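You operate a simulated robot arm through the tools that you are given. There is no shell and no other tool.

The job below is to be done with a simulated robot arm. You get a single attempt, and the scene is never put back.

Task
Put things in order on the top of the gauge bench. At the end: the green socket bung stands on top of the white fuse carton (marked "FUSES"); the red knob weight stands on top of the black foot pad; the blue filter stands where the white foam block stood; the white foam block stands where the red knob weight stood; whatever was shut is shut again. Leave all else as you found it, and nothing knocked over.

The check looks at the end state, three seconds after you hand in, the way a careful person would. Anything else that was tipped, shoved, dropped, spilled or broken makes it a failure.

Robot
A 6-joint arm with a two-finger parallel gripper, fixed in place. Base frame: the origin is at the foot of the arm, x ahead of it, y to its left, z up; the work surface is at about z = 900. Readings come in mm, degrees, newtons and seconds.
With the tool pointing down near the work surface it reaches from about 240 to 640 mm from the base axis. Its first joint turns from -66.0 to 66.0 degrees. Payload 2.7 kg.
The TCP is the grasp point between the finger pads, 23 mm short of the fingertips. In the tool frame z runs along the fingers and y along their closing line. Largest opening 94 mm; finger width 38, thickness 10; the body of the gripper, 54 by 96 mm, starts 39 mm behind the TCP.
Orientation is that of the tool frame in the base frame, as [roll, pitch, yaw] about the fixed x, y, z axes, in that order (R = Rz(yaw) Ry(pitch) Rx(roll)). With the fingers straight down and closing along the base's y, the tool's x points along the base's -x, its y along +y and its z along -z.

Tools
- The arm moves only by the tool send_rows. Its argument "series" is one flat list of numbers, 7 for each row, row after row: the shift along the base's x, y, z in mm, then the turn, a rotation vector about the base's x, y, z in degrees, then the gripper command, from -1 (fully open) to 1 (shut), values between in proportion. In form: [x, y, z, rx, ry, rz, jaw, x, y, z, rx, ry, rz, jaw, ...]. A call has 1 to 20 rows; each row is the pose to reach, as a shift and turn from the pose commanded when the call began. A row lasts 0.2 s, in which the tool goes at most 50 mm and 8.6 degrees; a call with a longer step from one row to the next is refused whole, and so is a gripper value outside its range. A pose out of reach is approached as far as the arm can. The call stops where the force on the tool passes 40 N (or 10 N more than at its start, if that is more) or the arm is blocked; 0.2 s more then pass. Each finger travels about 45 mm/s and halts on what it meets, pressing with about 27 N; the grip force reading is that of the motor and also rises with nothing between the fingers. The clock runs only during rows and for 0.2 s after the last one: add rows that repeat a pose to give the fingers time. It gives the time, the measured TCP pose, the force on the tool (base axes), the opening and the grip force at its end, in the units of the frame above (readings bear some noise), with the torque about the TCP (base axes, N m) and any sound that the robot's microphone picked up.
- Cameras (640 x 400 px; columns grow to the right, rows downward): "scene" is fixed at [88.1, -445.4, 1399.4]; the picture's right is [0.64, -0.77, 0.00], its down [-0.48, -0.40, -0.79] and it looks along [0.60, 0.50, -0.62] (base axes); focal length 217 px, centre (320, 200). "wrist" rides on the gripper at [86, 16, -75] in the tool frame; the picture's right is [-0.18, 0.98, 0.00], its down [-0.58, -0.11, -0.81] and it looks along [-0.79, -0.15, 0.59] (tool axes); focal length 243 px, centre (320, 200). There is no depth. A picture from a camera that has moved, and an enlarged one, comes with that camera's place and axes in the base frame and with its lens.
- camera(camera): a new picture of that camera. No time passes.
- inspect(camera, box): a new picture of the part [left, top, right, bottom] of that camera's present view, enlarged. No time passes.
- job_done(): hands the job in; it is judged then, once.

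Nothing tells you positions but the pictures and the camera data. Unless the task says otherwise, let go and move clear before handing in.

The tools are called by a JSON object that holds its "op" and its "data". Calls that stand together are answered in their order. send_rows: Moves the arm, as the interface text tells. Its arguments: {"type":"object","properties":{"series":{"type":"array","items":{"type":"number"}}},"required":["series"]} The other tools are called the same way: camera (camera) takes a picture; inspect (camera, box) takes an enlarged picture of a part of a camera's view; job_done () hands the job in.

At the start:

```text
time_s: 0.0
tool_pos: [426.3, -125.4, 1191.7]
orientation: [-179.9, 0.1, -179.9]
ft_force: [0.7, 0.4, 0.5]
wrist_torque: [0.01, 0.0, 0.01]
opening: 94.0
grip_force: 0.1
```

scene: 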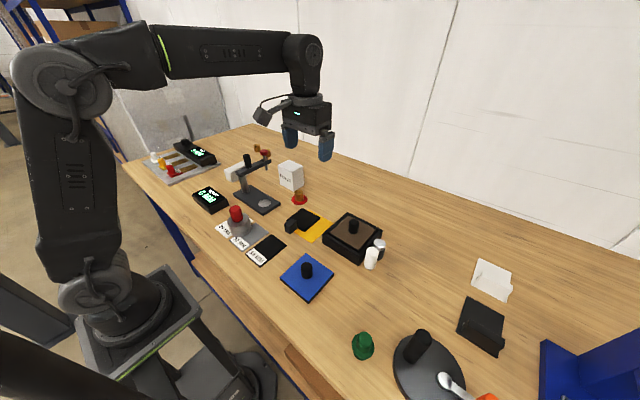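
wrist: 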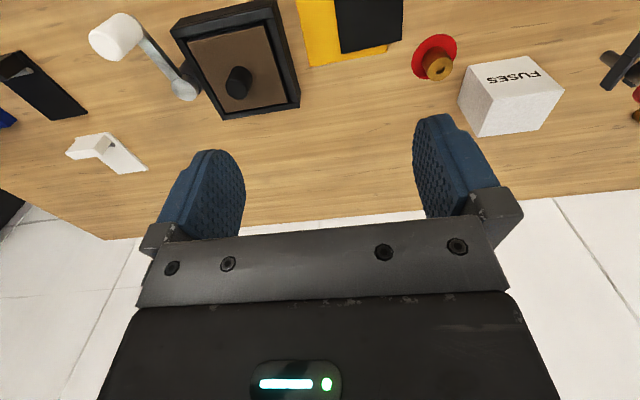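

I see a bench with many items; I'll take enlarged views first to identify each object before moving.

{"op": "inspect", "data": {"camera": "scene", "box": [120, 120, 280, 220]}}

{"op": "inspect", "data": {"camera": "scene", "box": [200, 140, 360, 240]}}

{"op": "inspect", "data": {"camera": "scene", "box": [200, 200, 400, 325]}}

{"op": "inspect", "data": {"camera": "scene", "box": [320, 230, 560, 400]}}

{"op": "inspect", "data": {"camera": "scene", "box": [440, 240, 640, 400]}}

{"op": "inspect", "data": {"camera": "wrist", "box": [0, 0, 320, 200]}}

{"op": "inspect", "data": {"camera": "wrist", "box": [320, 0, 640, 200]}}

```text
4.00 times, centred on (200, 170) of scene
camera zoom: at [88.1, -445.4, 1399.4], right [0.64, -0.77, 0.0], down [-0.48, -0.4, -0.79], along [0.6, 0.5, -0.62], focal length 869 px, centre (800, 320)
```

zoom: 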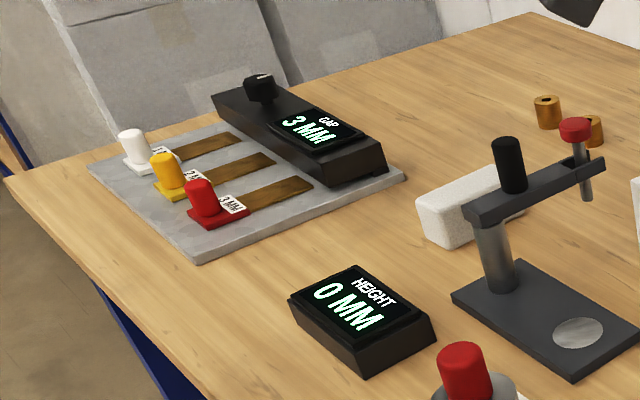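

```text
4.00 times, centred on (280, 190) of scene
camera zoom: at [88.1, -445.4, 1399.4], right [0.64, -0.77, 0.0], down [-0.48, -0.4, -0.79], along [0.6, 0.5, -0.62], focal length 869 px, centre (480, 240)
```

zoom: 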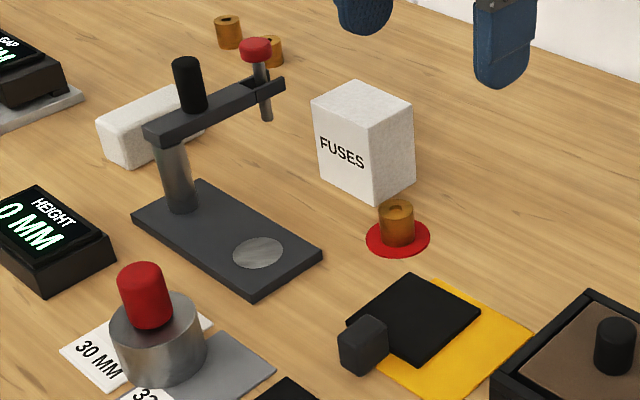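

```text
3.20 times, centred on (300, 262) of scene
camera zoom: at [88.1, -445.4, 1399.4], right [0.64, -0.77, 0.0], down [-0.48, -0.4, -0.79], along [0.6, 0.5, -0.62], focal length 695 px, centre (384, 0)
```

zoom: 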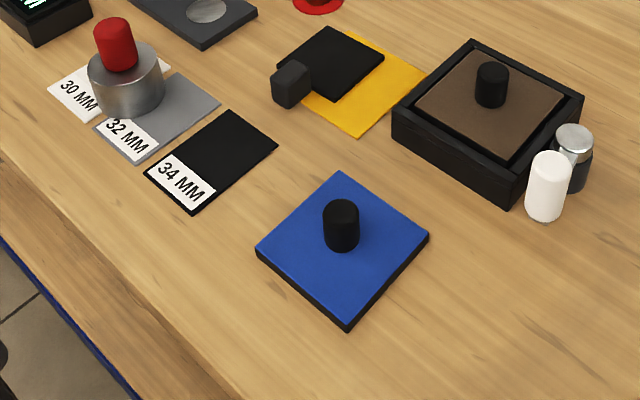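

```text
2.35 times, centred on (440, 315) of scene
camera zoom: at [88.1, -445.4, 1399.4], right [0.64, -0.77, 0.0], down [-0.48, -0.4, -0.79], along [0.6, 0.5, -0.62], focal length 511 px, centre (38, -71)
```

zoom: 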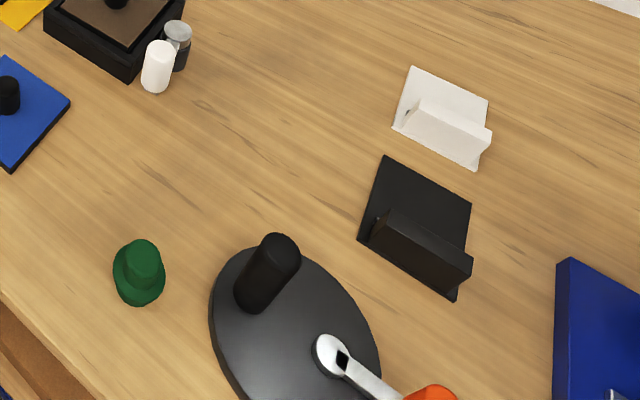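

```text
2.50 times, centred on (540, 320) of scene
camera zoom: at [88.1, -445.4, 1399.4], right [0.64, -0.77, 0.0], down [-0.48, -0.4, -0.79], along [0.6, 0.5, -0.62], focal length 543 px, centre (-230, -100)
```

zoom: 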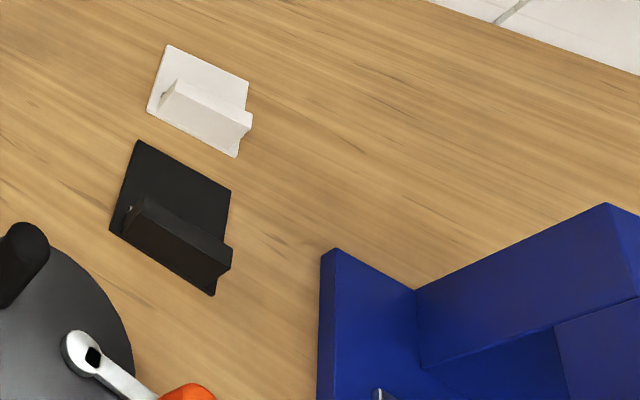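

```text
2.00 times, centred on (160, 100) of wrist
camera zoom: at [339.4, -107.8, 1265.8], right [0.18, 0.98, 0.0], down [0.58, -0.11, 0.81], along [0.79, -0.15, -0.59], focal length 485 px, centre (640, 400)
```

zoom: 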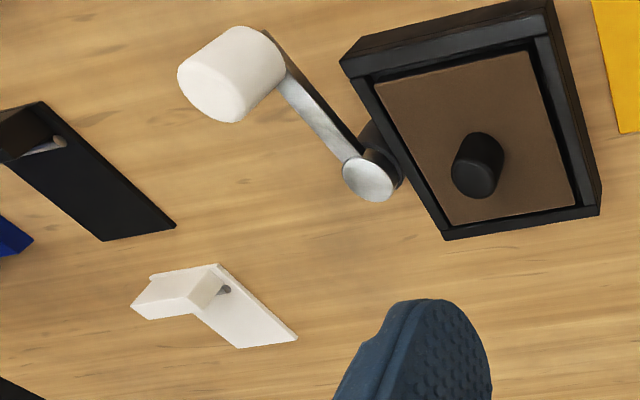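

```text
2.00 times, centred on (480, 100) of wrist
camera zoom: at [339.4, -107.8, 1265.8], right [0.18, 0.98, 0.0], down [0.58, -0.11, 0.81], along [0.79, -0.15, -0.59], focal length 485 px, centre (0, 400)
```

zoom: 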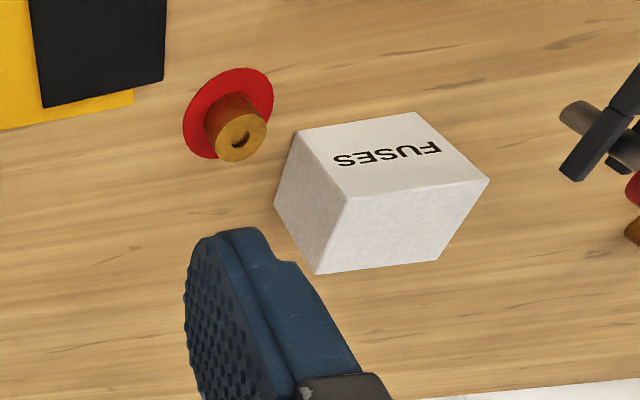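

I see the bench with a gauge stand, pads, plates and weights. The foot pad and filter aren't yet certain, so I'll move the wrist camera around high above the bench for better views.

{"op": "send_rows", "data": {"series": [-40, 30, 20, 0, 0, 0, -1, -80, 60, 40, 0, 0, 0, -1, -120, 90, 60, 0, 0, 0, -1, -150, 120, 70, 0, 0, 0, -1, -150, 120, 70, 0, 0, 0, -1]}}

{"op": "camera", "data": {"camera": "wrist"}}

{"op": "camera", "data": {"camera": "scene"}}

```text
refused: row 1 steps farther than a row can; nothing moved
```

```text
taken
camera wrist: at [339.4, -107.8, 1265.8], right [0.18, 0.98, 0.0], down [0.58, -0.11, 0.81], along [0.79, -0.15, -0.59], focal length 243 px, centre (320, 200)
```

wrist: 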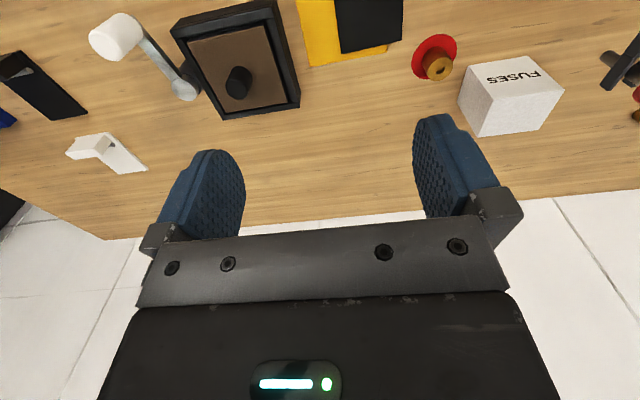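

```text
taken
```

scene: 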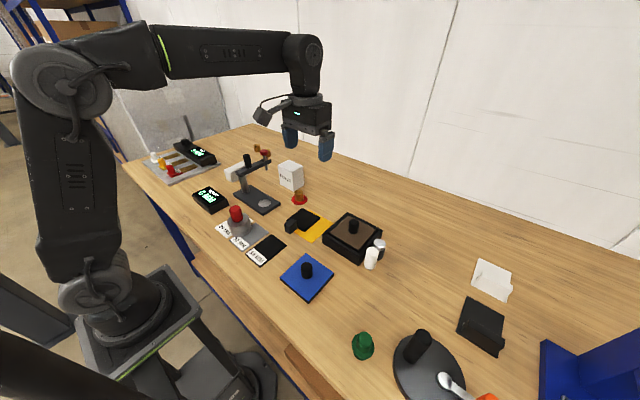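

The first move was refused because a step was over 50 mm. I'll use shorter steps to reach the same viewpoint.

{"op": "send_rows", "data": {"series": [-32, 26, 15, 0, 0, 0, -1, -64, 52, 30, 0, 0, 0, -1, -96, 78, 45, 0, 0, 0, -1, -128, 104, 60, 0, 0, 0, -1, -150, 125, 70, 0, 0, 0, -1, -150, 125, 70, 0, 0, 0, -1]}}

{"op": "camera", "data": {"camera": "wrist"}}

{"op": "camera", "data": {"camera": "scene"}}

```text
time_s: 1.4
tool_pos: [276.0, 1.6, 1260.4]
orientation: [-179.8, 0.2, 179.9]
ft_force: [-0.6, -0.2, 1.1]
wrist_torque: [0.02, 0.01, -0.04]
opening: 94.1
grip_force: 0.0
```

```text
taken
camera wrist: at [188.8, 17.9, 1335.3], right [0.18, 0.98, 0.0], down [0.58, -0.11, 0.81], along [0.79, -0.15, -0.59], focal length 243 px, centre (320, 200)
```

wrist: 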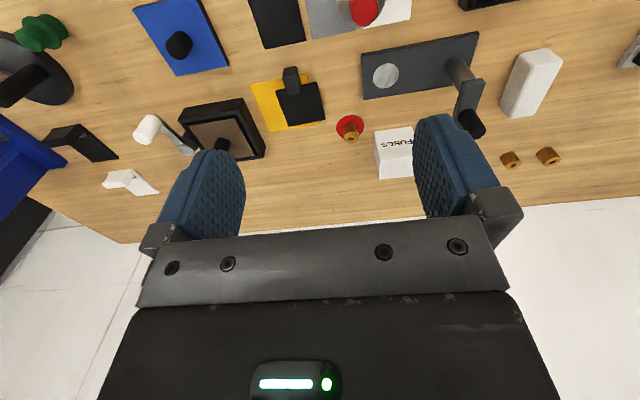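

```text
taken
```

scene: 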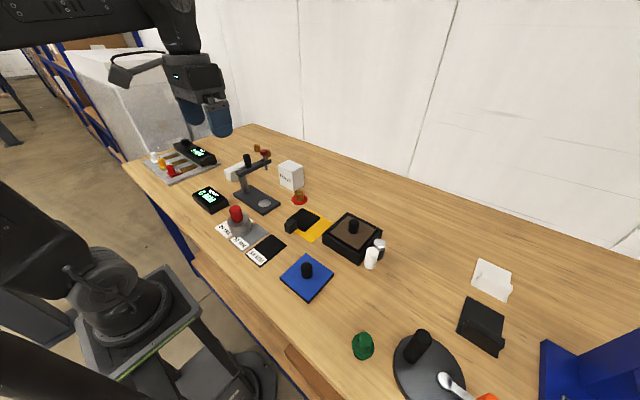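

{"op": "inspect", "data": {"camera": "wrist", "box": [0, 0, 200, 125]}}

{"op": "inspect", "data": {"camera": "wrist", "box": [120, 0, 360, 150]}}

{"op": "inspect", "data": {"camera": "wrist", "box": [240, 0, 420, 112]}}

{"op": "inspect", "data": {"camera": "wrist", "box": [400, 0, 640, 150]}}

{"op": "inspect", "data": {"camera": "wrist", "box": [0, 80, 200, 220]}}

```text
3.20 times, centred on (100, 62) of wrist
camera zoom: at [188.8, 17.9, 1335.3], right [0.18, 0.98, 0.0], down [0.58, -0.11, 0.81], along [0.79, -0.15, -0.59], focal length 776 px, centre (1024, 640)
```

zoom: 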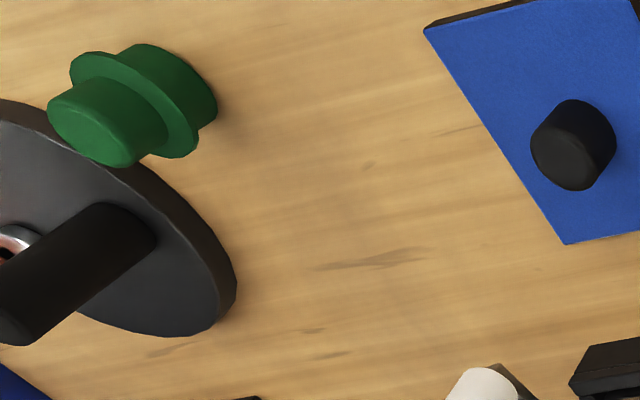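

```text
2.67 times, centred on (240, 75) of wrist
camera zoom: at [188.8, 17.9, 1335.3], right [0.18, 0.98, 0.0], down [0.58, -0.11, 0.81], along [0.79, -0.15, -0.59], focal length 647 px, centre (533, 533)
```

zoom: 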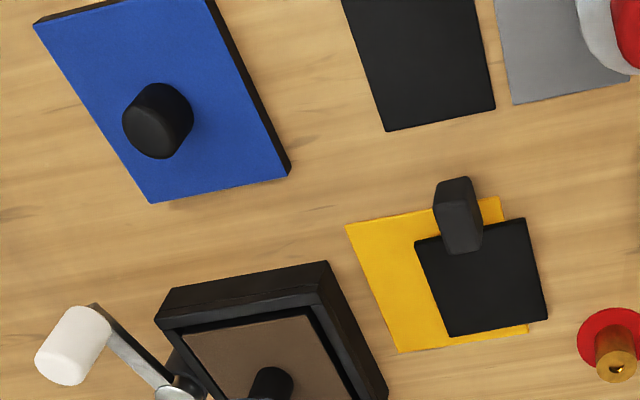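

```text
3.56 times, centred on (330, 56) of wrist
camera zoom: at [188.8, 17.9, 1335.3], right [0.18, 0.98, 0.0], down [0.58, -0.11, 0.81], along [0.79, -0.15, -0.59], focal length 863 px, centre (284, 712)
```

zoom: 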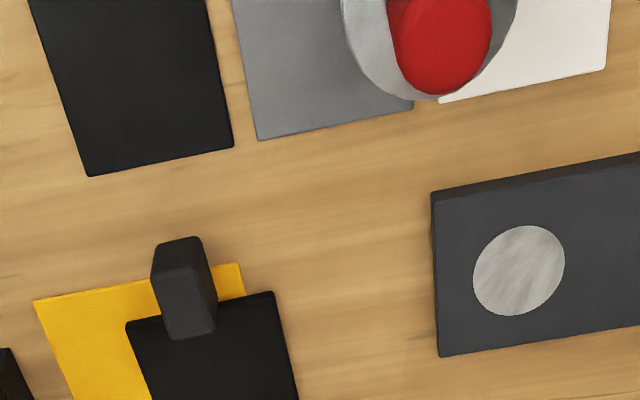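

```text
2.67 times, centred on (520, 75) of wrist
camera zoom: at [188.8, 17.9, 1335.3], right [0.18, 0.98, 0.0], down [0.58, -0.11, 0.81], along [0.79, -0.15, -0.59], focal length 647 px, centre (-213, 533)
```

zoom: 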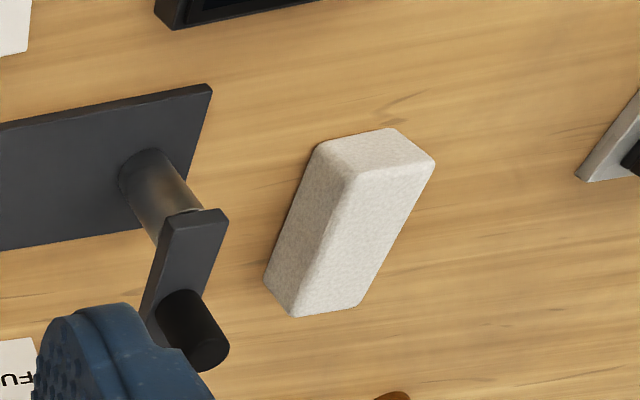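

```text
2.86 times, centred on (100, 150) of wrist
camera zoom: at [188.8, 17.9, 1335.3], right [0.18, 0.98, 0.0], down [0.58, -0.11, 0.81], along [0.79, -0.15, -0.59], focal length 693 px, centre (949, 343)
```

zoom: 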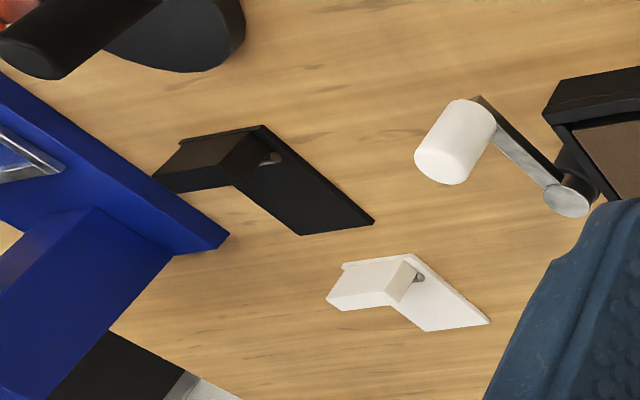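

I now see most items more clearly; the "foot pad" is still ambiguous (black 34 MM mat, black square on yellow, black hinged plate). I'll zoom further.

{"op": "inspect", "data": {"camera": "scene", "box": [210, 195, 290, 275]}}

{"op": "inspect", "data": {"camera": "scene", "box": [275, 195, 339, 245]}}

{"op": "inspect", "data": {"camera": "scene", "box": [440, 250, 536, 360]}}

{"op": "inspect", "data": {"camera": "scene", "box": [315, 200, 395, 280]}}

{"op": "inspect", "data": {"camera": "scene", "box": [220, 140, 310, 215]}}

{"op": "inspect", "data": {"camera": "scene", "box": [270, 240, 350, 310]}}

```text
5.00 times, centred on (250, 235) of scene
camera zoom: at [88.1, -445.4, 1399.4], right [0.64, -0.77, 0.0], down [-0.48, -0.4, -0.79], along [0.6, 0.5, -0.62], focal length 1087 px, centre (670, 25)
```

zoom: 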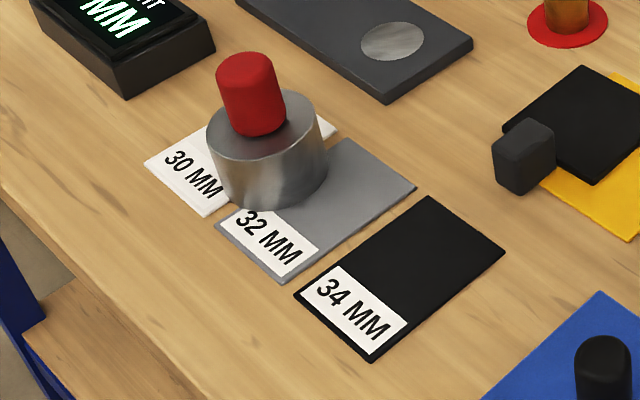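

```text
8.00 times, centred on (307, 220) of scene
camera zoom: at [88.1, -445.4, 1399.4], right [0.64, -0.77, 0.0], down [-0.48, -0.4, -0.79], along [0.6, 0.5, -0.62], focal length 1738 px, centre (424, 40)
```

zoom: 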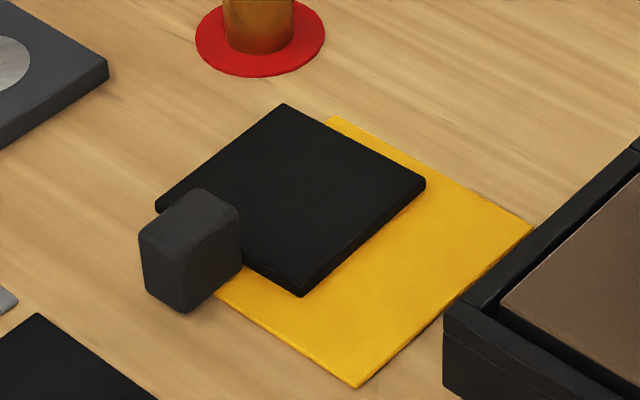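

```text
3.64 times, centred on (488, 305) of scene
camera zoom: at [88.1, -445.4, 1399.4], right [0.64, -0.77, 0.0], down [-0.48, -0.4, -0.79], along [0.6, 0.5, -0.62], focal length 790 px, centre (-291, -182)
```

zoom: 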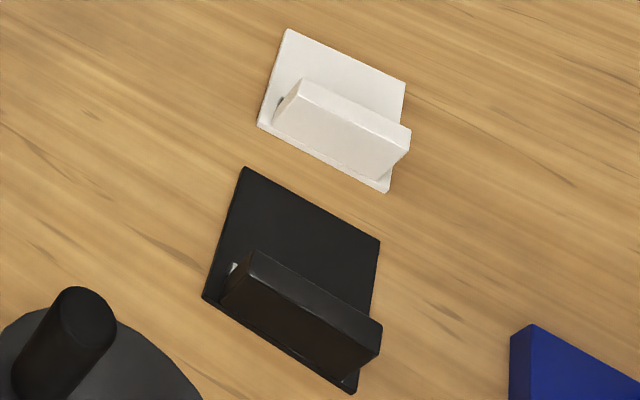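

```text
5.00 times, centred on (355, 240) of scene
camera zoom: at [88.1, -445.4, 1399.4], right [0.64, -0.77, 0.0], down [-0.48, -0.4, -0.79], along [0.6, 0.5, -0.62], focal length 1087 px, centre (145, 0)
```

zoom: 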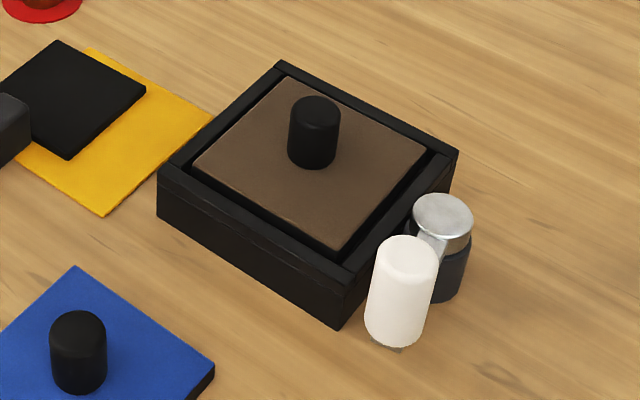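

```text
5.33 times, centred on (265, 178) of scene
camera zoom: at [88.1, -445.4, 1399.4], right [0.64, -0.77, 0.0], down [-0.48, -0.4, -0.79], along [0.6, 0.5, -0.62], focal length 1159 px, centre (613, 320)
```

zoom: 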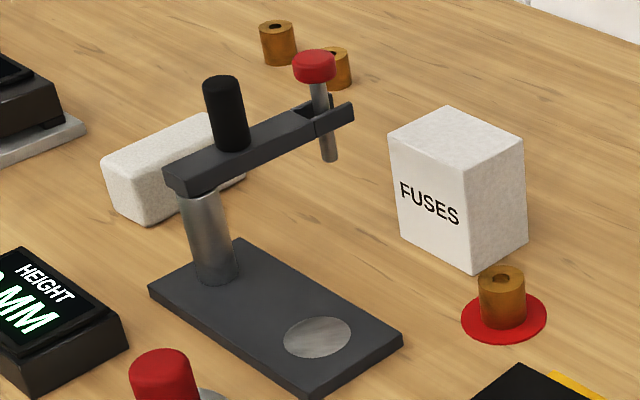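

```text
5.71 times, centred on (310, 275) of scene
camera zoom: at [88.1, -445.4, 1399.4], right [0.64, -0.77, 0.0], down [-0.48, -0.4, -0.79], along [0.6, 0.5, -0.62], focal length 1242 px, centre (377, -229)
```

zoom: 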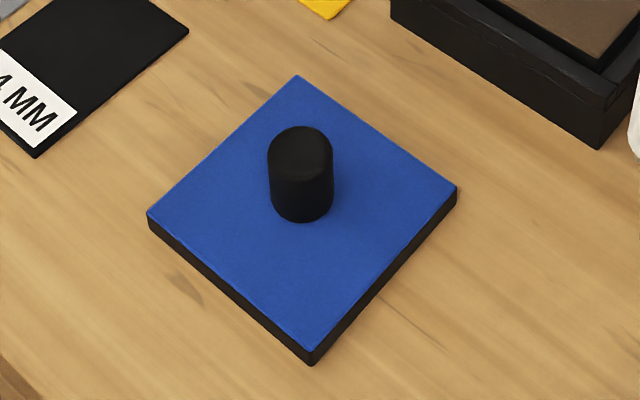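

The black rubber pad with a grip block lying on the yellow mat looks like the "foot pad", and the blue plate with a knob is the filter. I estimate the weight near (297, 60) and the foam near (476, 331). I'll go above the weight and look closely.

{"op": "send_rows", "data": {"series": [6, 15, -35, 0, 0, 0, -1, 12, 30, -70, 0, 0, 0, -1, 18, 45, -105, 0, 0, 0, -1, 20, 60, -130, 0, 0, 0, -1, 20, 60, -130, 0, 0, 0, -1]}}

{"op": "camera", "data": {"camera": "wrist"}}

{"op": "inspect", "data": {"camera": "wrist", "box": [160, 0, 480, 200]}}

{"op": "inspect", "data": {"camera": "wrist", "box": [0, 0, 240, 150]}}

{"op": "inspect", "data": {"camera": "wrist", "box": [400, 0, 640, 150]}}

```text
time_s: 2.6
tool_pos: [295.3, 59.8, 1131.3]
orientation: [-180.0, 0.3, -179.9]
ft_force: [0.0, -0.3, -0.3]
wrist_torque: [-0.02, 0.03, -0.05]
opening: 93.8
grip_force: 0.0
```

```text
taken
camera wrist: at [208.2, 77.3, 1205.0], right [0.18, 0.98, 0.0], down [0.58, -0.11, 0.81], along [0.79, -0.15, -0.59], focal length 243 px, centre (320, 200)
```

wrist: 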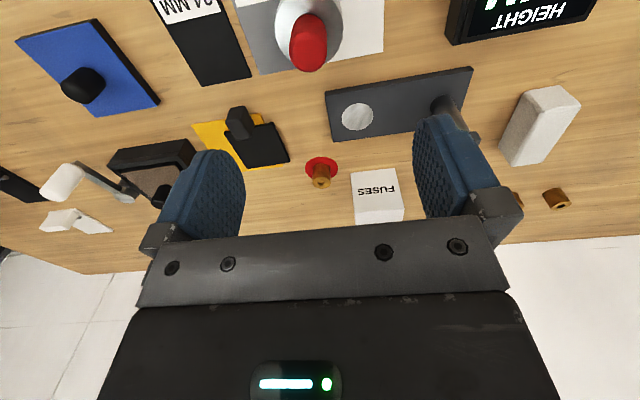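

```text
2.00 times, centred on (320, 100) of wrist
camera zoom: at [208.2, 77.3, 1205.0], right [0.18, 0.98, 0.0], down [0.58, -0.11, 0.81], along [0.79, -0.15, -0.59], focal length 485 px, centre (320, 400)
```

zoom: 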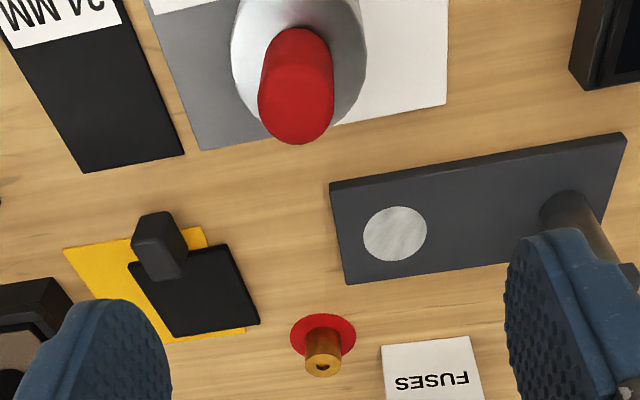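

```text
2.67 times, centred on (120, 75) of wrist
camera zoom: at [208.2, 77.3, 1205.0], right [0.18, 0.98, 0.0], down [0.58, -0.11, 0.81], along [0.79, -0.15, -0.59], focal length 647 px, centre (853, 533)
```

zoom: 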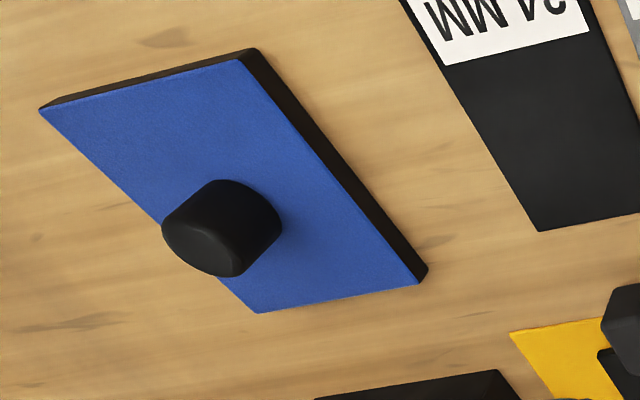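

```text
2.67 times, centred on (520, 75) of wrist
camera zoom: at [208.2, 77.3, 1205.0], right [0.18, 0.98, 0.0], down [0.58, -0.11, 0.81], along [0.79, -0.15, -0.59], focal length 647 px, centre (-213, 533)
```

zoom: 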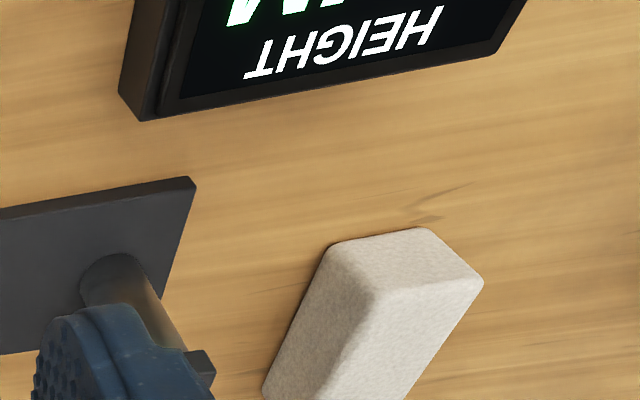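

The weight is just at the top edge of the view. I'll back off a little to see the whole weight and the mats around it.

{"op": "send_rows", "data": {"series": [-30, 0, 25, 0, 0, 0, -1, -60, 0, 50, 0, 0, 0, -1, -75, 0, 60, 0, 0, 0, -1, -75, 0, 60, 0, 0, 0, -1]}}

{"op": "camera", "data": {"camera": "wrist"}}

{"op": "inspect", "data": {"camera": "wrist", "box": [200, 0, 440, 150]}}

{"op": "inspect", "data": {"camera": "wrist", "box": [0, 0, 240, 150]}}

{"op": "inspect", "data": {"camera": "wrist", "box": [400, 0, 640, 150]}}

```text
time_s: 3.6
tool_pos: [220.0, 59.2, 1191.6]
orientation: [-179.9, 0.1, 180.0]
ft_force: [-0.3, -0.8, -0.2]
wrist_torque: [0.0, 0.01, 0.0]
opening: 94.0
grip_force: 0.1
```

```text
taken
camera wrist: at [134.5, 76.2, 1265.2], right [0.18, 0.98, 0.0], down [0.58, -0.11, 0.81], along [0.79, -0.15, -0.59], focal length 243 px, centre (320, 200)
```

wrist: 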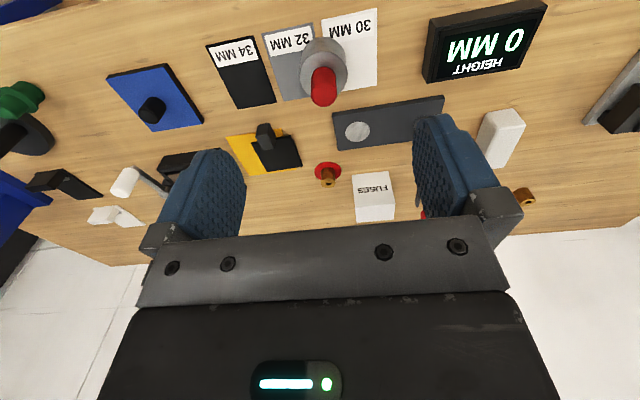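

```text
2.67 times, centred on (320, 75) of wrist
camera zoom: at [134.5, 76.2, 1265.2], right [0.18, 0.98, 0.0], down [0.58, -0.11, 0.81], along [0.79, -0.15, -0.59], focal length 647 px, centre (320, 533)
```

zoom: 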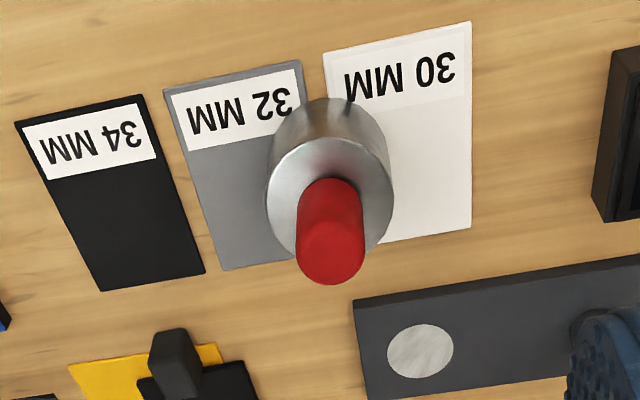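

```text
2.67 times, centred on (120, 75) of wrist
camera zoom: at [134.5, 76.2, 1265.2], right [0.18, 0.98, 0.0], down [0.58, -0.11, 0.81], along [0.79, -0.15, -0.59], focal length 647 px, centre (853, 533)
```

zoom: 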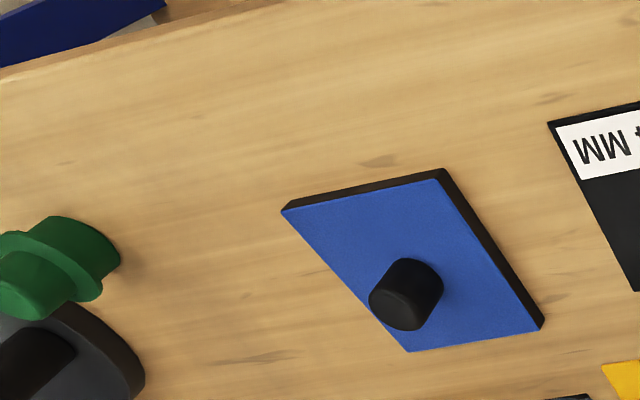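

```text
2.67 times, centred on (520, 75) of wrist
camera zoom: at [134.5, 76.2, 1265.2], right [0.18, 0.98, 0.0], down [0.58, -0.11, 0.81], along [0.79, -0.15, -0.59], focal length 647 px, centre (-213, 533)
```

zoom: 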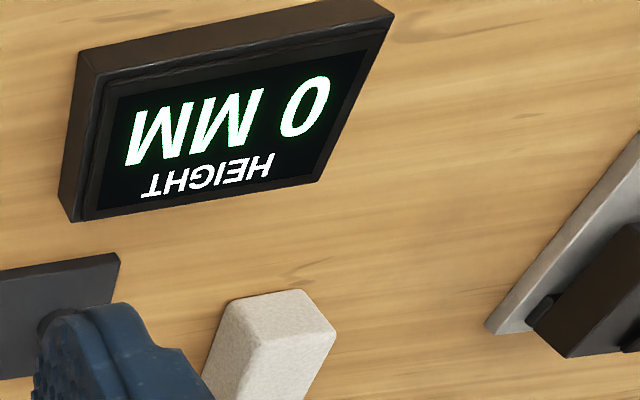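

This view gives good numbers: the weight sits at about (293, 52) with a 31 mm knob topping out near z 988, and the rubber foot pad with the grip tab spans x 409–490, y −107…−29. I'll hover just above the knob and check alignment.

{"op": "send_rows", "data": {"series": [18, -2, -38, 0, 0, 0, -1, 36, -4, -76, 0, 0, 0, -1, 54, -6, -114, 0, 0, 0, -1, 73, -7, -151, 0, 0, 0, -1, 73, -7, -151, 0, 0, 0, -1]}}

{"op": "camera", "data": {"camera": "wrist"}}

{"op": "inspect", "data": {"camera": "wrist", "box": [200, 0, 440, 150]}}

{"op": "camera", "data": {"camera": "scene"}}

```text
time_s: 4.8
tool_pos: [293.0, 54.9, 1040.6]
orientation: [-179.9, 0.3, -179.9]
ft_force: [0.5, -0.2, 0.4]
wrist_torque: [0.0, 0.01, -0.02]
opening: 93.9
grip_force: 0.1
```

```text
taken
camera wrist: at [206.2, 71.3, 1115.2], right [0.18, 0.98, 0.0], down [0.58, -0.11, 0.81], along [0.79, -0.15, -0.59], focal length 243 px, centre (320, 200)
```

wrist: 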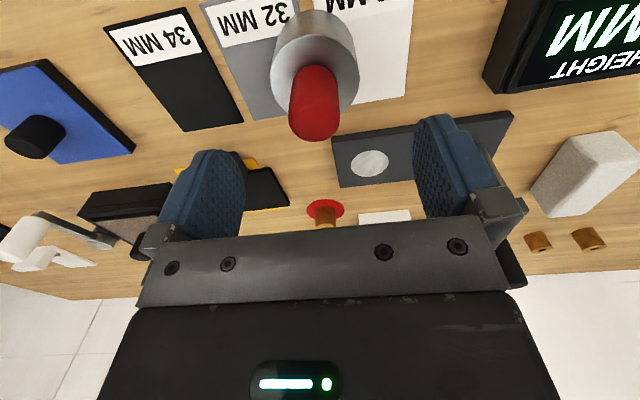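

```text
2.67 times, centred on (320, 75) of wrist
camera zoom: at [206.2, 71.3, 1115.2], right [0.18, 0.98, 0.0], down [0.58, -0.11, 0.81], along [0.79, -0.15, -0.59], focal length 647 px, centre (320, 533)
```

zoom: 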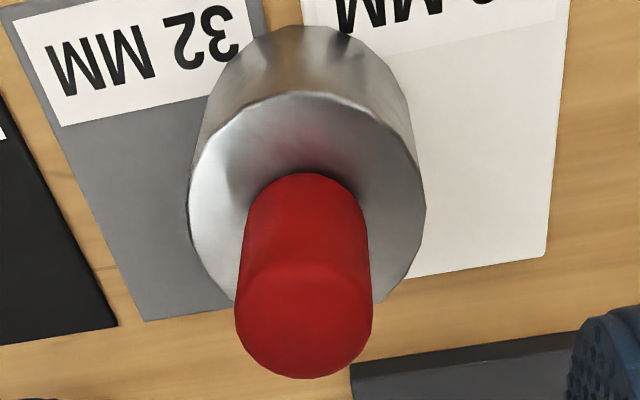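

```text
taken
```

scene: 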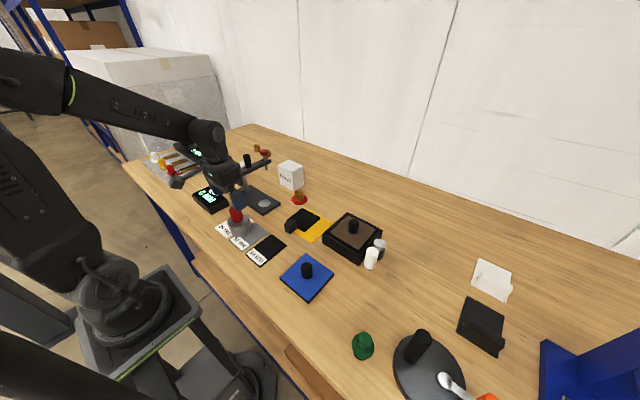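

The knob is about 4 mm to the right of the tool centre. I'll shift, descend to z≈975 and close on the knob.

{"op": "send_rows", "data": {"series": [0, -4, -20, 0, 0, 0, -1, 0, -4, -45, 0, 0, 0, -1, 0, -4, -65, 0, 0, 0, -1, 0, -4, -65, 0, 0, 0, -1, 0, -4, -65, 0, 0, 0, 1, 0, -4, -65, 0, 0, 0, 1, 0, -4, -65, 0, 0, 0, 1, 0, -4, -65, 0, 0, 0, 1, 0, -4, -65, 0, 0, 0, 1, 0, -4, -65, 0, 0, 0, 1]}}

{"op": "camera", "data": {"camera": "wrist"}}

{"op": "inspect", "data": {"camera": "scene", "box": [180, 140, 340, 260]}}

```text
time_s: 7.0
tool_pos: [293.1, 50.5, 973.7]
orientation: [180.0, 0.1, -179.9]
ft_force: [-0.1, 4.4, -0.2]
wrist_torque: [0.46, 0.04, 0.0]
opening: 31.9
grip_force: 26.8
```

```text
taken
camera wrist: at [206.8, 67.0, 1049.2], right [0.18, 0.98, 0.0], down [0.58, -0.11, 0.81], along [0.79, -0.15, -0.59], focal length 243 px, centre (320, 200)
```

wrist: 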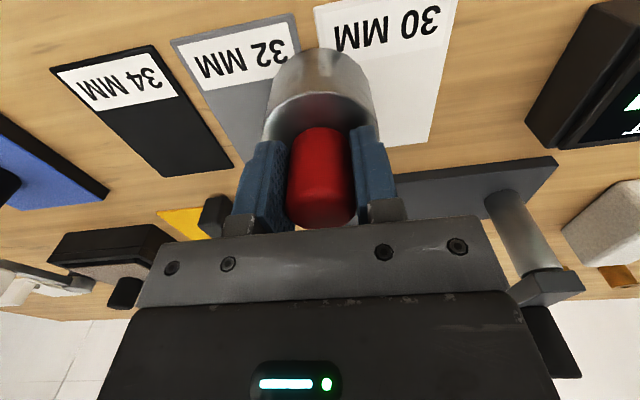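

```text
3.33 times, centred on (260, 200) of scene
camera zoom: at [88.1, -445.2, 1399.4], right [0.64, -0.77, 0.0], down [-0.48, -0.4, -0.79], along [0.6, 0.5, -0.62], focal length 724 px, centre (520, 200)
```

zoom: 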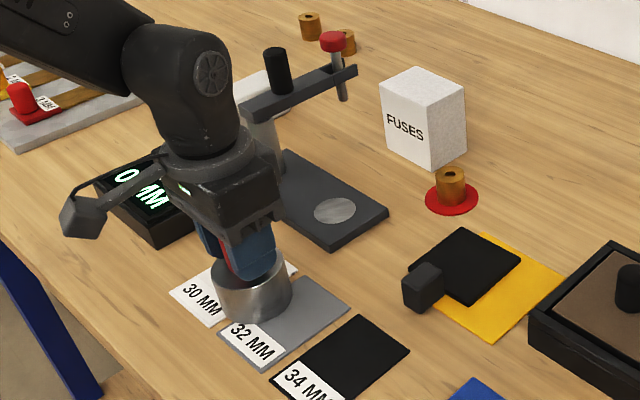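

The knob is held (opening 31.9 mm). I'll lift gently and confirm that the weight comes along without dragging the mats.

{"op": "send_rows", "data": {"series": [0, 0, 10, 0, 0, 0, 1, 0, 0, 30, 0, 0, 0, 1, 0, 0, 60, 0, 0, 0, 1, 0, 0, 85, 0, 0, 0, 1, 0, 0, 85, 0, 0, 0, 1]}}

{"op": "camera", "data": {"camera": "wrist"}}

{"op": "inspect", "data": {"camera": "scene", "box": [180, 140, 340, 260]}}

```text
time_s: 8.2
tool_pos: [293.5, 48.7, 1064.3]
orientation: [-179.9, 0.1, -179.9]
ft_force: [0.1, -0.9, -8.7]
wrist_torque: [-0.02, 0.0, 0.01]
opening: 32.0
grip_force: 27.4
```

```text
taken
camera wrist: at [206.9, 66.0, 1137.1], right [0.18, 0.98, 0.0], down [0.58, -0.11, 0.81], along [0.79, -0.15, -0.59], focal length 243 px, centre (320, 200)
```

wrist: 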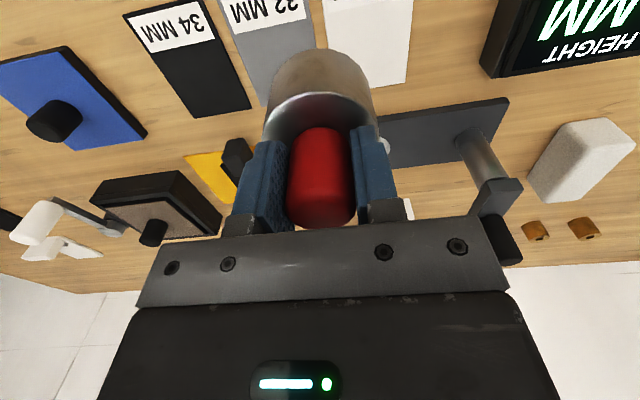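

```text
3.33 times, centred on (260, 200) of scene
camera zoom: at [88.2, -445.4, 1399.4], right [0.64, -0.77, 0.0], down [-0.48, -0.4, -0.79], along [0.6, 0.5, -0.62], focal length 724 px, centre (520, 200)
```

zoom: 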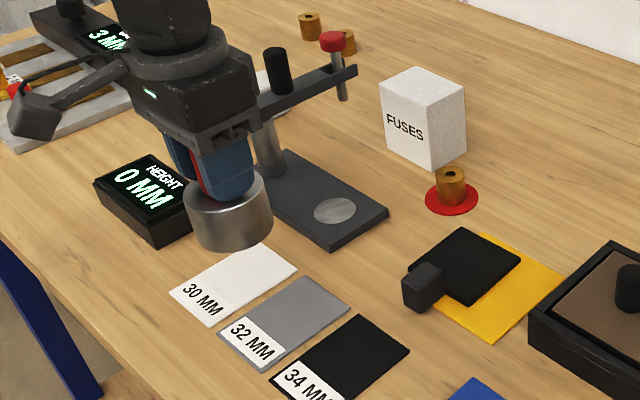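

The weight is up (about 0.9 kg) and the mats are undisturbed. Next I go sideways to y≈−68 first to stay clear of the gauge arm, then forward over the foot pad.

{"op": "send_rows", "data": {"series": [0, -40, 0, 0, 0, 0, 1, 0, -80, 0, 0, 0, 0, 1, 0, -118, 0, 0, 0, 0, 1, 40, -118, 0, 0, 0, 0, 1, 80, -118, 0, 0, 0, 0, 1, 120, -118, 0, 0, 0, 0, 1, 156, -118, 0, 0, 0, 0, 1, 156, -118, 0, 0, 0, 0, 1]}}

{"op": "camera", "data": {"camera": "wrist"}}

{"op": "inspect", "data": {"camera": "scene", "box": [220, 140, 400, 260]}}

```text
time_s: 10.0
tool_pos: [452.2, -67.8, 1059.0]
orientation: [-179.9, 0.0, -179.9]
ft_force: [0.7, 0.8, -9.4]
wrist_torque: [0.01, 0.02, -0.02]
opening: 31.8
grip_force: 27.3
```

```text
taken
camera wrist: at [364.9, -50.6, 1134.2], right [0.18, 0.98, 0.0], down [0.58, -0.11, 0.81], along [0.79, -0.15, -0.59], focal length 243 px, centre (320, 200)
```

wrist: 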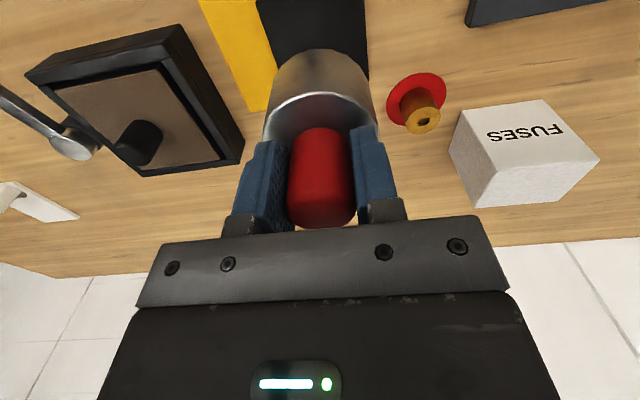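

```text
3.33 times, centred on (310, 200) of scene
camera zoom: at [88.2, -445.4, 1399.4], right [0.64, -0.77, 0.0], down [-0.48, -0.4, -0.79], along [0.6, 0.5, -0.62], focal length 724 px, centre (353, 200)
```

zoom: 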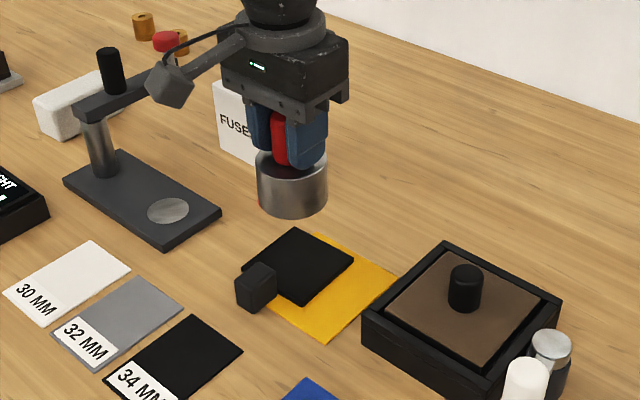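

The weight hangs above the foot pad centre. I'll lower it to a few mm above the pad, then settle in small steps while watching the force.

{"op": "send_rows", "data": {"series": [-1, -1, -30, 0, 0, 0, 1, -1, -1, -58, 0, 0, 0, 1, -1, -1, -68, 0, 0, 0, 1, -1, -1, -68, 0, 0, 0, 1]}}

{"op": "inspect", "data": {"camera": "scene", "box": [260, 170, 360, 245]}}

{"op": "camera", "data": {"camera": "wrist"}}

```text
time_s: 11.0
tool_pos: [450.0, -68.8, 993.0]
orientation: [-179.9, 0.1, -179.9]
ft_force: [0.0, 0.3, -9.1]
wrist_torque: [0.02, 0.06, 0.02]
opening: 31.6
grip_force: 26.8
```

```text
5.33 times, centred on (310, 208) of scene
camera zoom: at [88.2, -445.4, 1399.4], right [0.64, -0.77, 0.0], down [-0.48, -0.4, -0.79], along [0.6, 0.5, -0.62], focal length 1159 px, centre (373, 160)
```

zoom: 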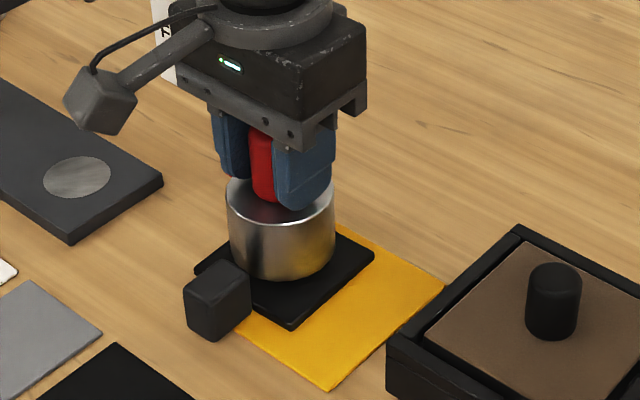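

```text
taken
camera wrist: at [363.2, -52.2, 1067.4], right [0.18, 0.98, 0.0], down [0.58, -0.11, 0.81], along [0.79, -0.15, -0.59], focal length 243 px, centre (320, 200)
```

wrist: 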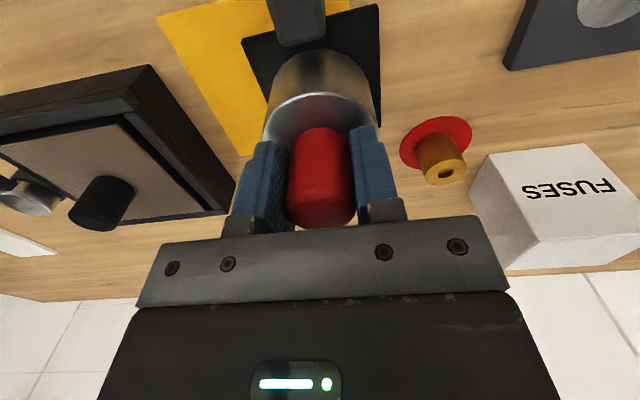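

The grip block on the pad may be close to the weight's near edge, so I'll zoom in to check the gap before setting down.

{"op": "inspect", "data": {"camera": "wrist", "box": [240, 0, 400, 100]}}

{"op": "inspect", "data": {"camera": "scene", "box": [285, 195, 345, 235]}}

```text
4.00 times, centred on (320, 50) of wrist
camera zoom: at [363.2, -52.2, 1067.4], right [0.18, 0.98, 0.0], down [0.58, -0.11, 0.81], along [0.79, -0.15, -0.59], focal length 970 px, centre (320, 800)
```

zoom: 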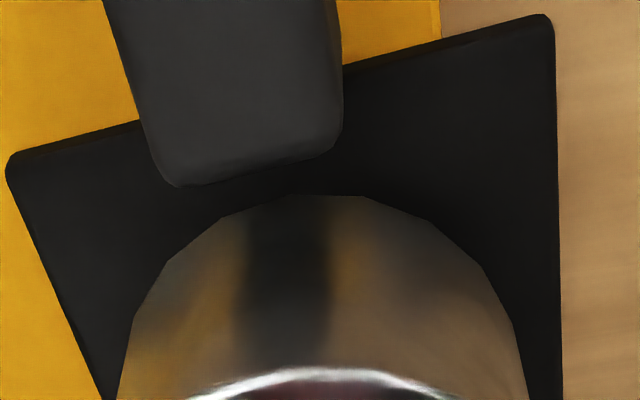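

```text
10.00 times, centred on (315, 215) of scene
camera zoom: at [88.2, -445.4, 1399.4], right [0.64, -0.77, 0.0], down [-0.48, -0.4, -0.79], along [0.6, 0.5, -0.62], focal length 2173 px, centre (370, 50)
```

zoom: 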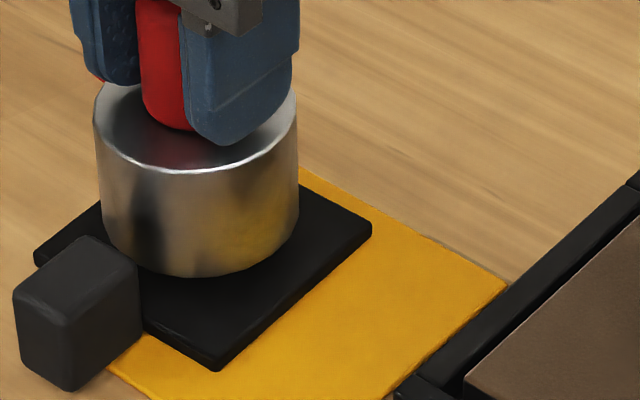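

The grip block ends at the pad's near edge with roughly 9 mm clearance to the weight, so the position is good. I'll lower in small steps.

{"op": "send_rows", "data": {"series": [0, 0, -3, 0, 0, 0, 1, 0, 0, -5, 0, 0, 0, 1, 0, 0, -7, 0, 0, 0, 1, 0, 0, -7, 0, 0, 0, 1]}}

```text
time_s: 12.0
tool_pos: [449.0, -69.5, 984.1]
orientation: [-179.9, 0.1, -179.9]
ft_force: [0.9, 0.1, -9.4]
wrist_torque: [0.03, 0.06, 0.0]
opening: 31.9
grip_force: 26.0
```

Still hanging freely (−9.4 N), so I continue downward in 1 mm steps.

{"op": "send_rows", "data": {"series": [0, 0, -1, 0, 0, 0, 1, 0, 0, -2, 0, 0, 0, 1, 0, 0, -2, 0, 0, 0, 1]}}

{"op": "inspect", "data": {"camera": "scene", "box": [285, 195, 345, 235]}}

```text
time_s: 12.8
tool_pos: [449.9, -70.0, 982.7]
orientation: [-179.9, 0.0, -179.8]
ft_force: [-0.1, -0.2, -8.3]
wrist_torque: [0.02, 0.0, 0.02]
opening: 31.8
grip_force: 27.1
```

```text
10.00 times, centred on (315, 215) of scene
camera zoom: at [88.2, -445.4, 1399.4], right [0.64, -0.77, 0.0], down [-0.48, -0.4, -0.79], along [0.6, 0.5, -0.62], focal length 2173 px, centre (370, 50)
```

zoom: 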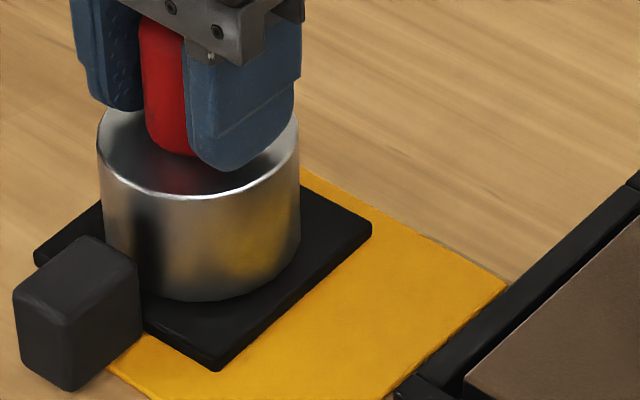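

{"op": "send_rows", "data": {"series": [0, 0, -1, 0, 0, 0, 1, 0, 0, -2, 0, 0, 0, 1, 0, 0, -2, 0, 0, 0, 1]}}

```text
time_s: 13.6
tool_pos: [448.6, -69.6, 981.3]
orientation: [-179.9, 0.2, -179.9]
ft_force: [-1.4, 0.4, -4.0]
wrist_torque: [0.15, 0.07, 0.01]
opening: 31.9
grip_force: 27.4
```

Contact is beginning (force down to −4 N). One more millimetre should take up the load.

{"op": "send_rows", "data": {"series": [0, 0, -1, 0, 0, 0, 1, 0, 0, -1, 0, 0, 0, 1]}}

```text
time_s: 14.2
tool_pos: [449.5, -69.0, 981.1]
orientation: [-179.9, 0.3, -179.9]
ft_force: [-2.0, -0.1, 9.1]
wrist_torque: [0.24, 0.38, -0.01]
opening: 32.0
grip_force: 27.0
```

The weight is now carried by the pad. I'll open the fingers and rise clear.

{"op": "send_rows", "data": {"series": [0, 0, 0, 0, 0, 0, 0, 0, 0, 0, 0, 0, 0, -1, 0, 0, 0, 0, 0, 0, -1, 0, 0, 0, 0, 0, 0, -1, 0, 0, 0, 0, 0, 0, -1, 0, 0, 20, 0, 0, 0, -1, 0, 0, 60, 0, 0, 0, -1, 0, 0, 100, 0, 0, 0, -1, 0, 0, 140, 0, 0, 0, -1, 0, 0, 140, 0, 0, 0, -1]}}

{"op": "camera", "data": {"camera": "wrist"}}

{"op": "inspect", "data": {"camera": "scene", "box": [260, 170, 360, 245]}}

{"op": "camera", "data": {"camera": "scene"}}

```text
time_s: 16.4
tool_pos: [448.4, -69.9, 1120.8]
orientation: [-179.8, 0.1, -179.9]
ft_force: [-0.2, 0.0, 0.5]
wrist_torque: [0.01, -0.02, -0.02]
opening: 93.8
grip_force: 0.1
```

```text
taken
camera wrist: at [362.0, -52.1, 1195.5], right [0.18, 0.98, 0.0], down [0.58, -0.11, 0.81], along [0.79, -0.15, -0.59], focal length 243 px, centre (320, 200)
```

wrist: 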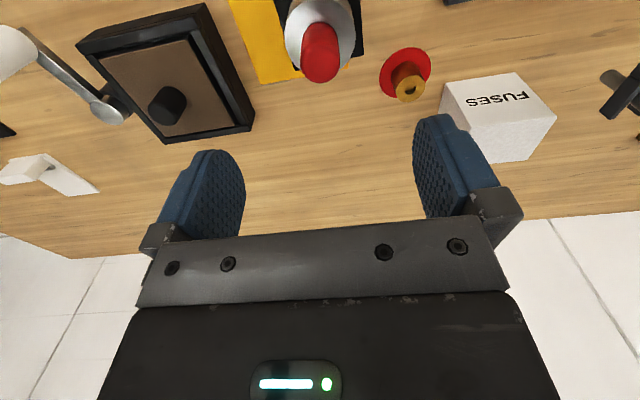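

```text
5.33 times, centred on (310, 208) of scene
camera zoom: at [88.1, -445.4, 1399.4], right [0.64, -0.77, 0.0], down [-0.48, -0.4, -0.79], along [0.6, 0.5, -0.62], focal length 1159 px, centre (373, 160)
```

zoom: 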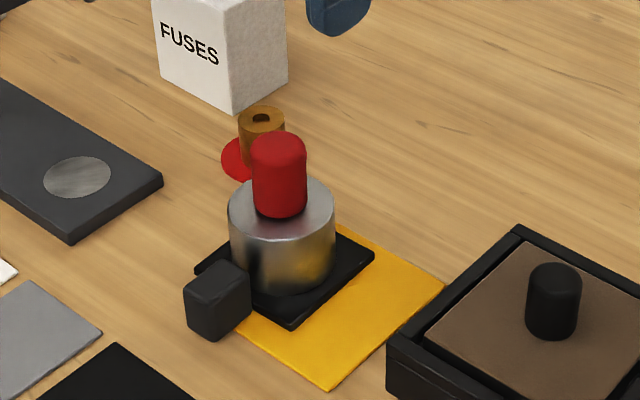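

```text
taken
```

scene: 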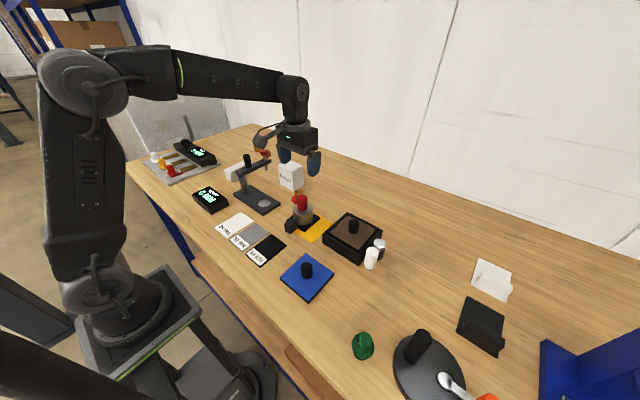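

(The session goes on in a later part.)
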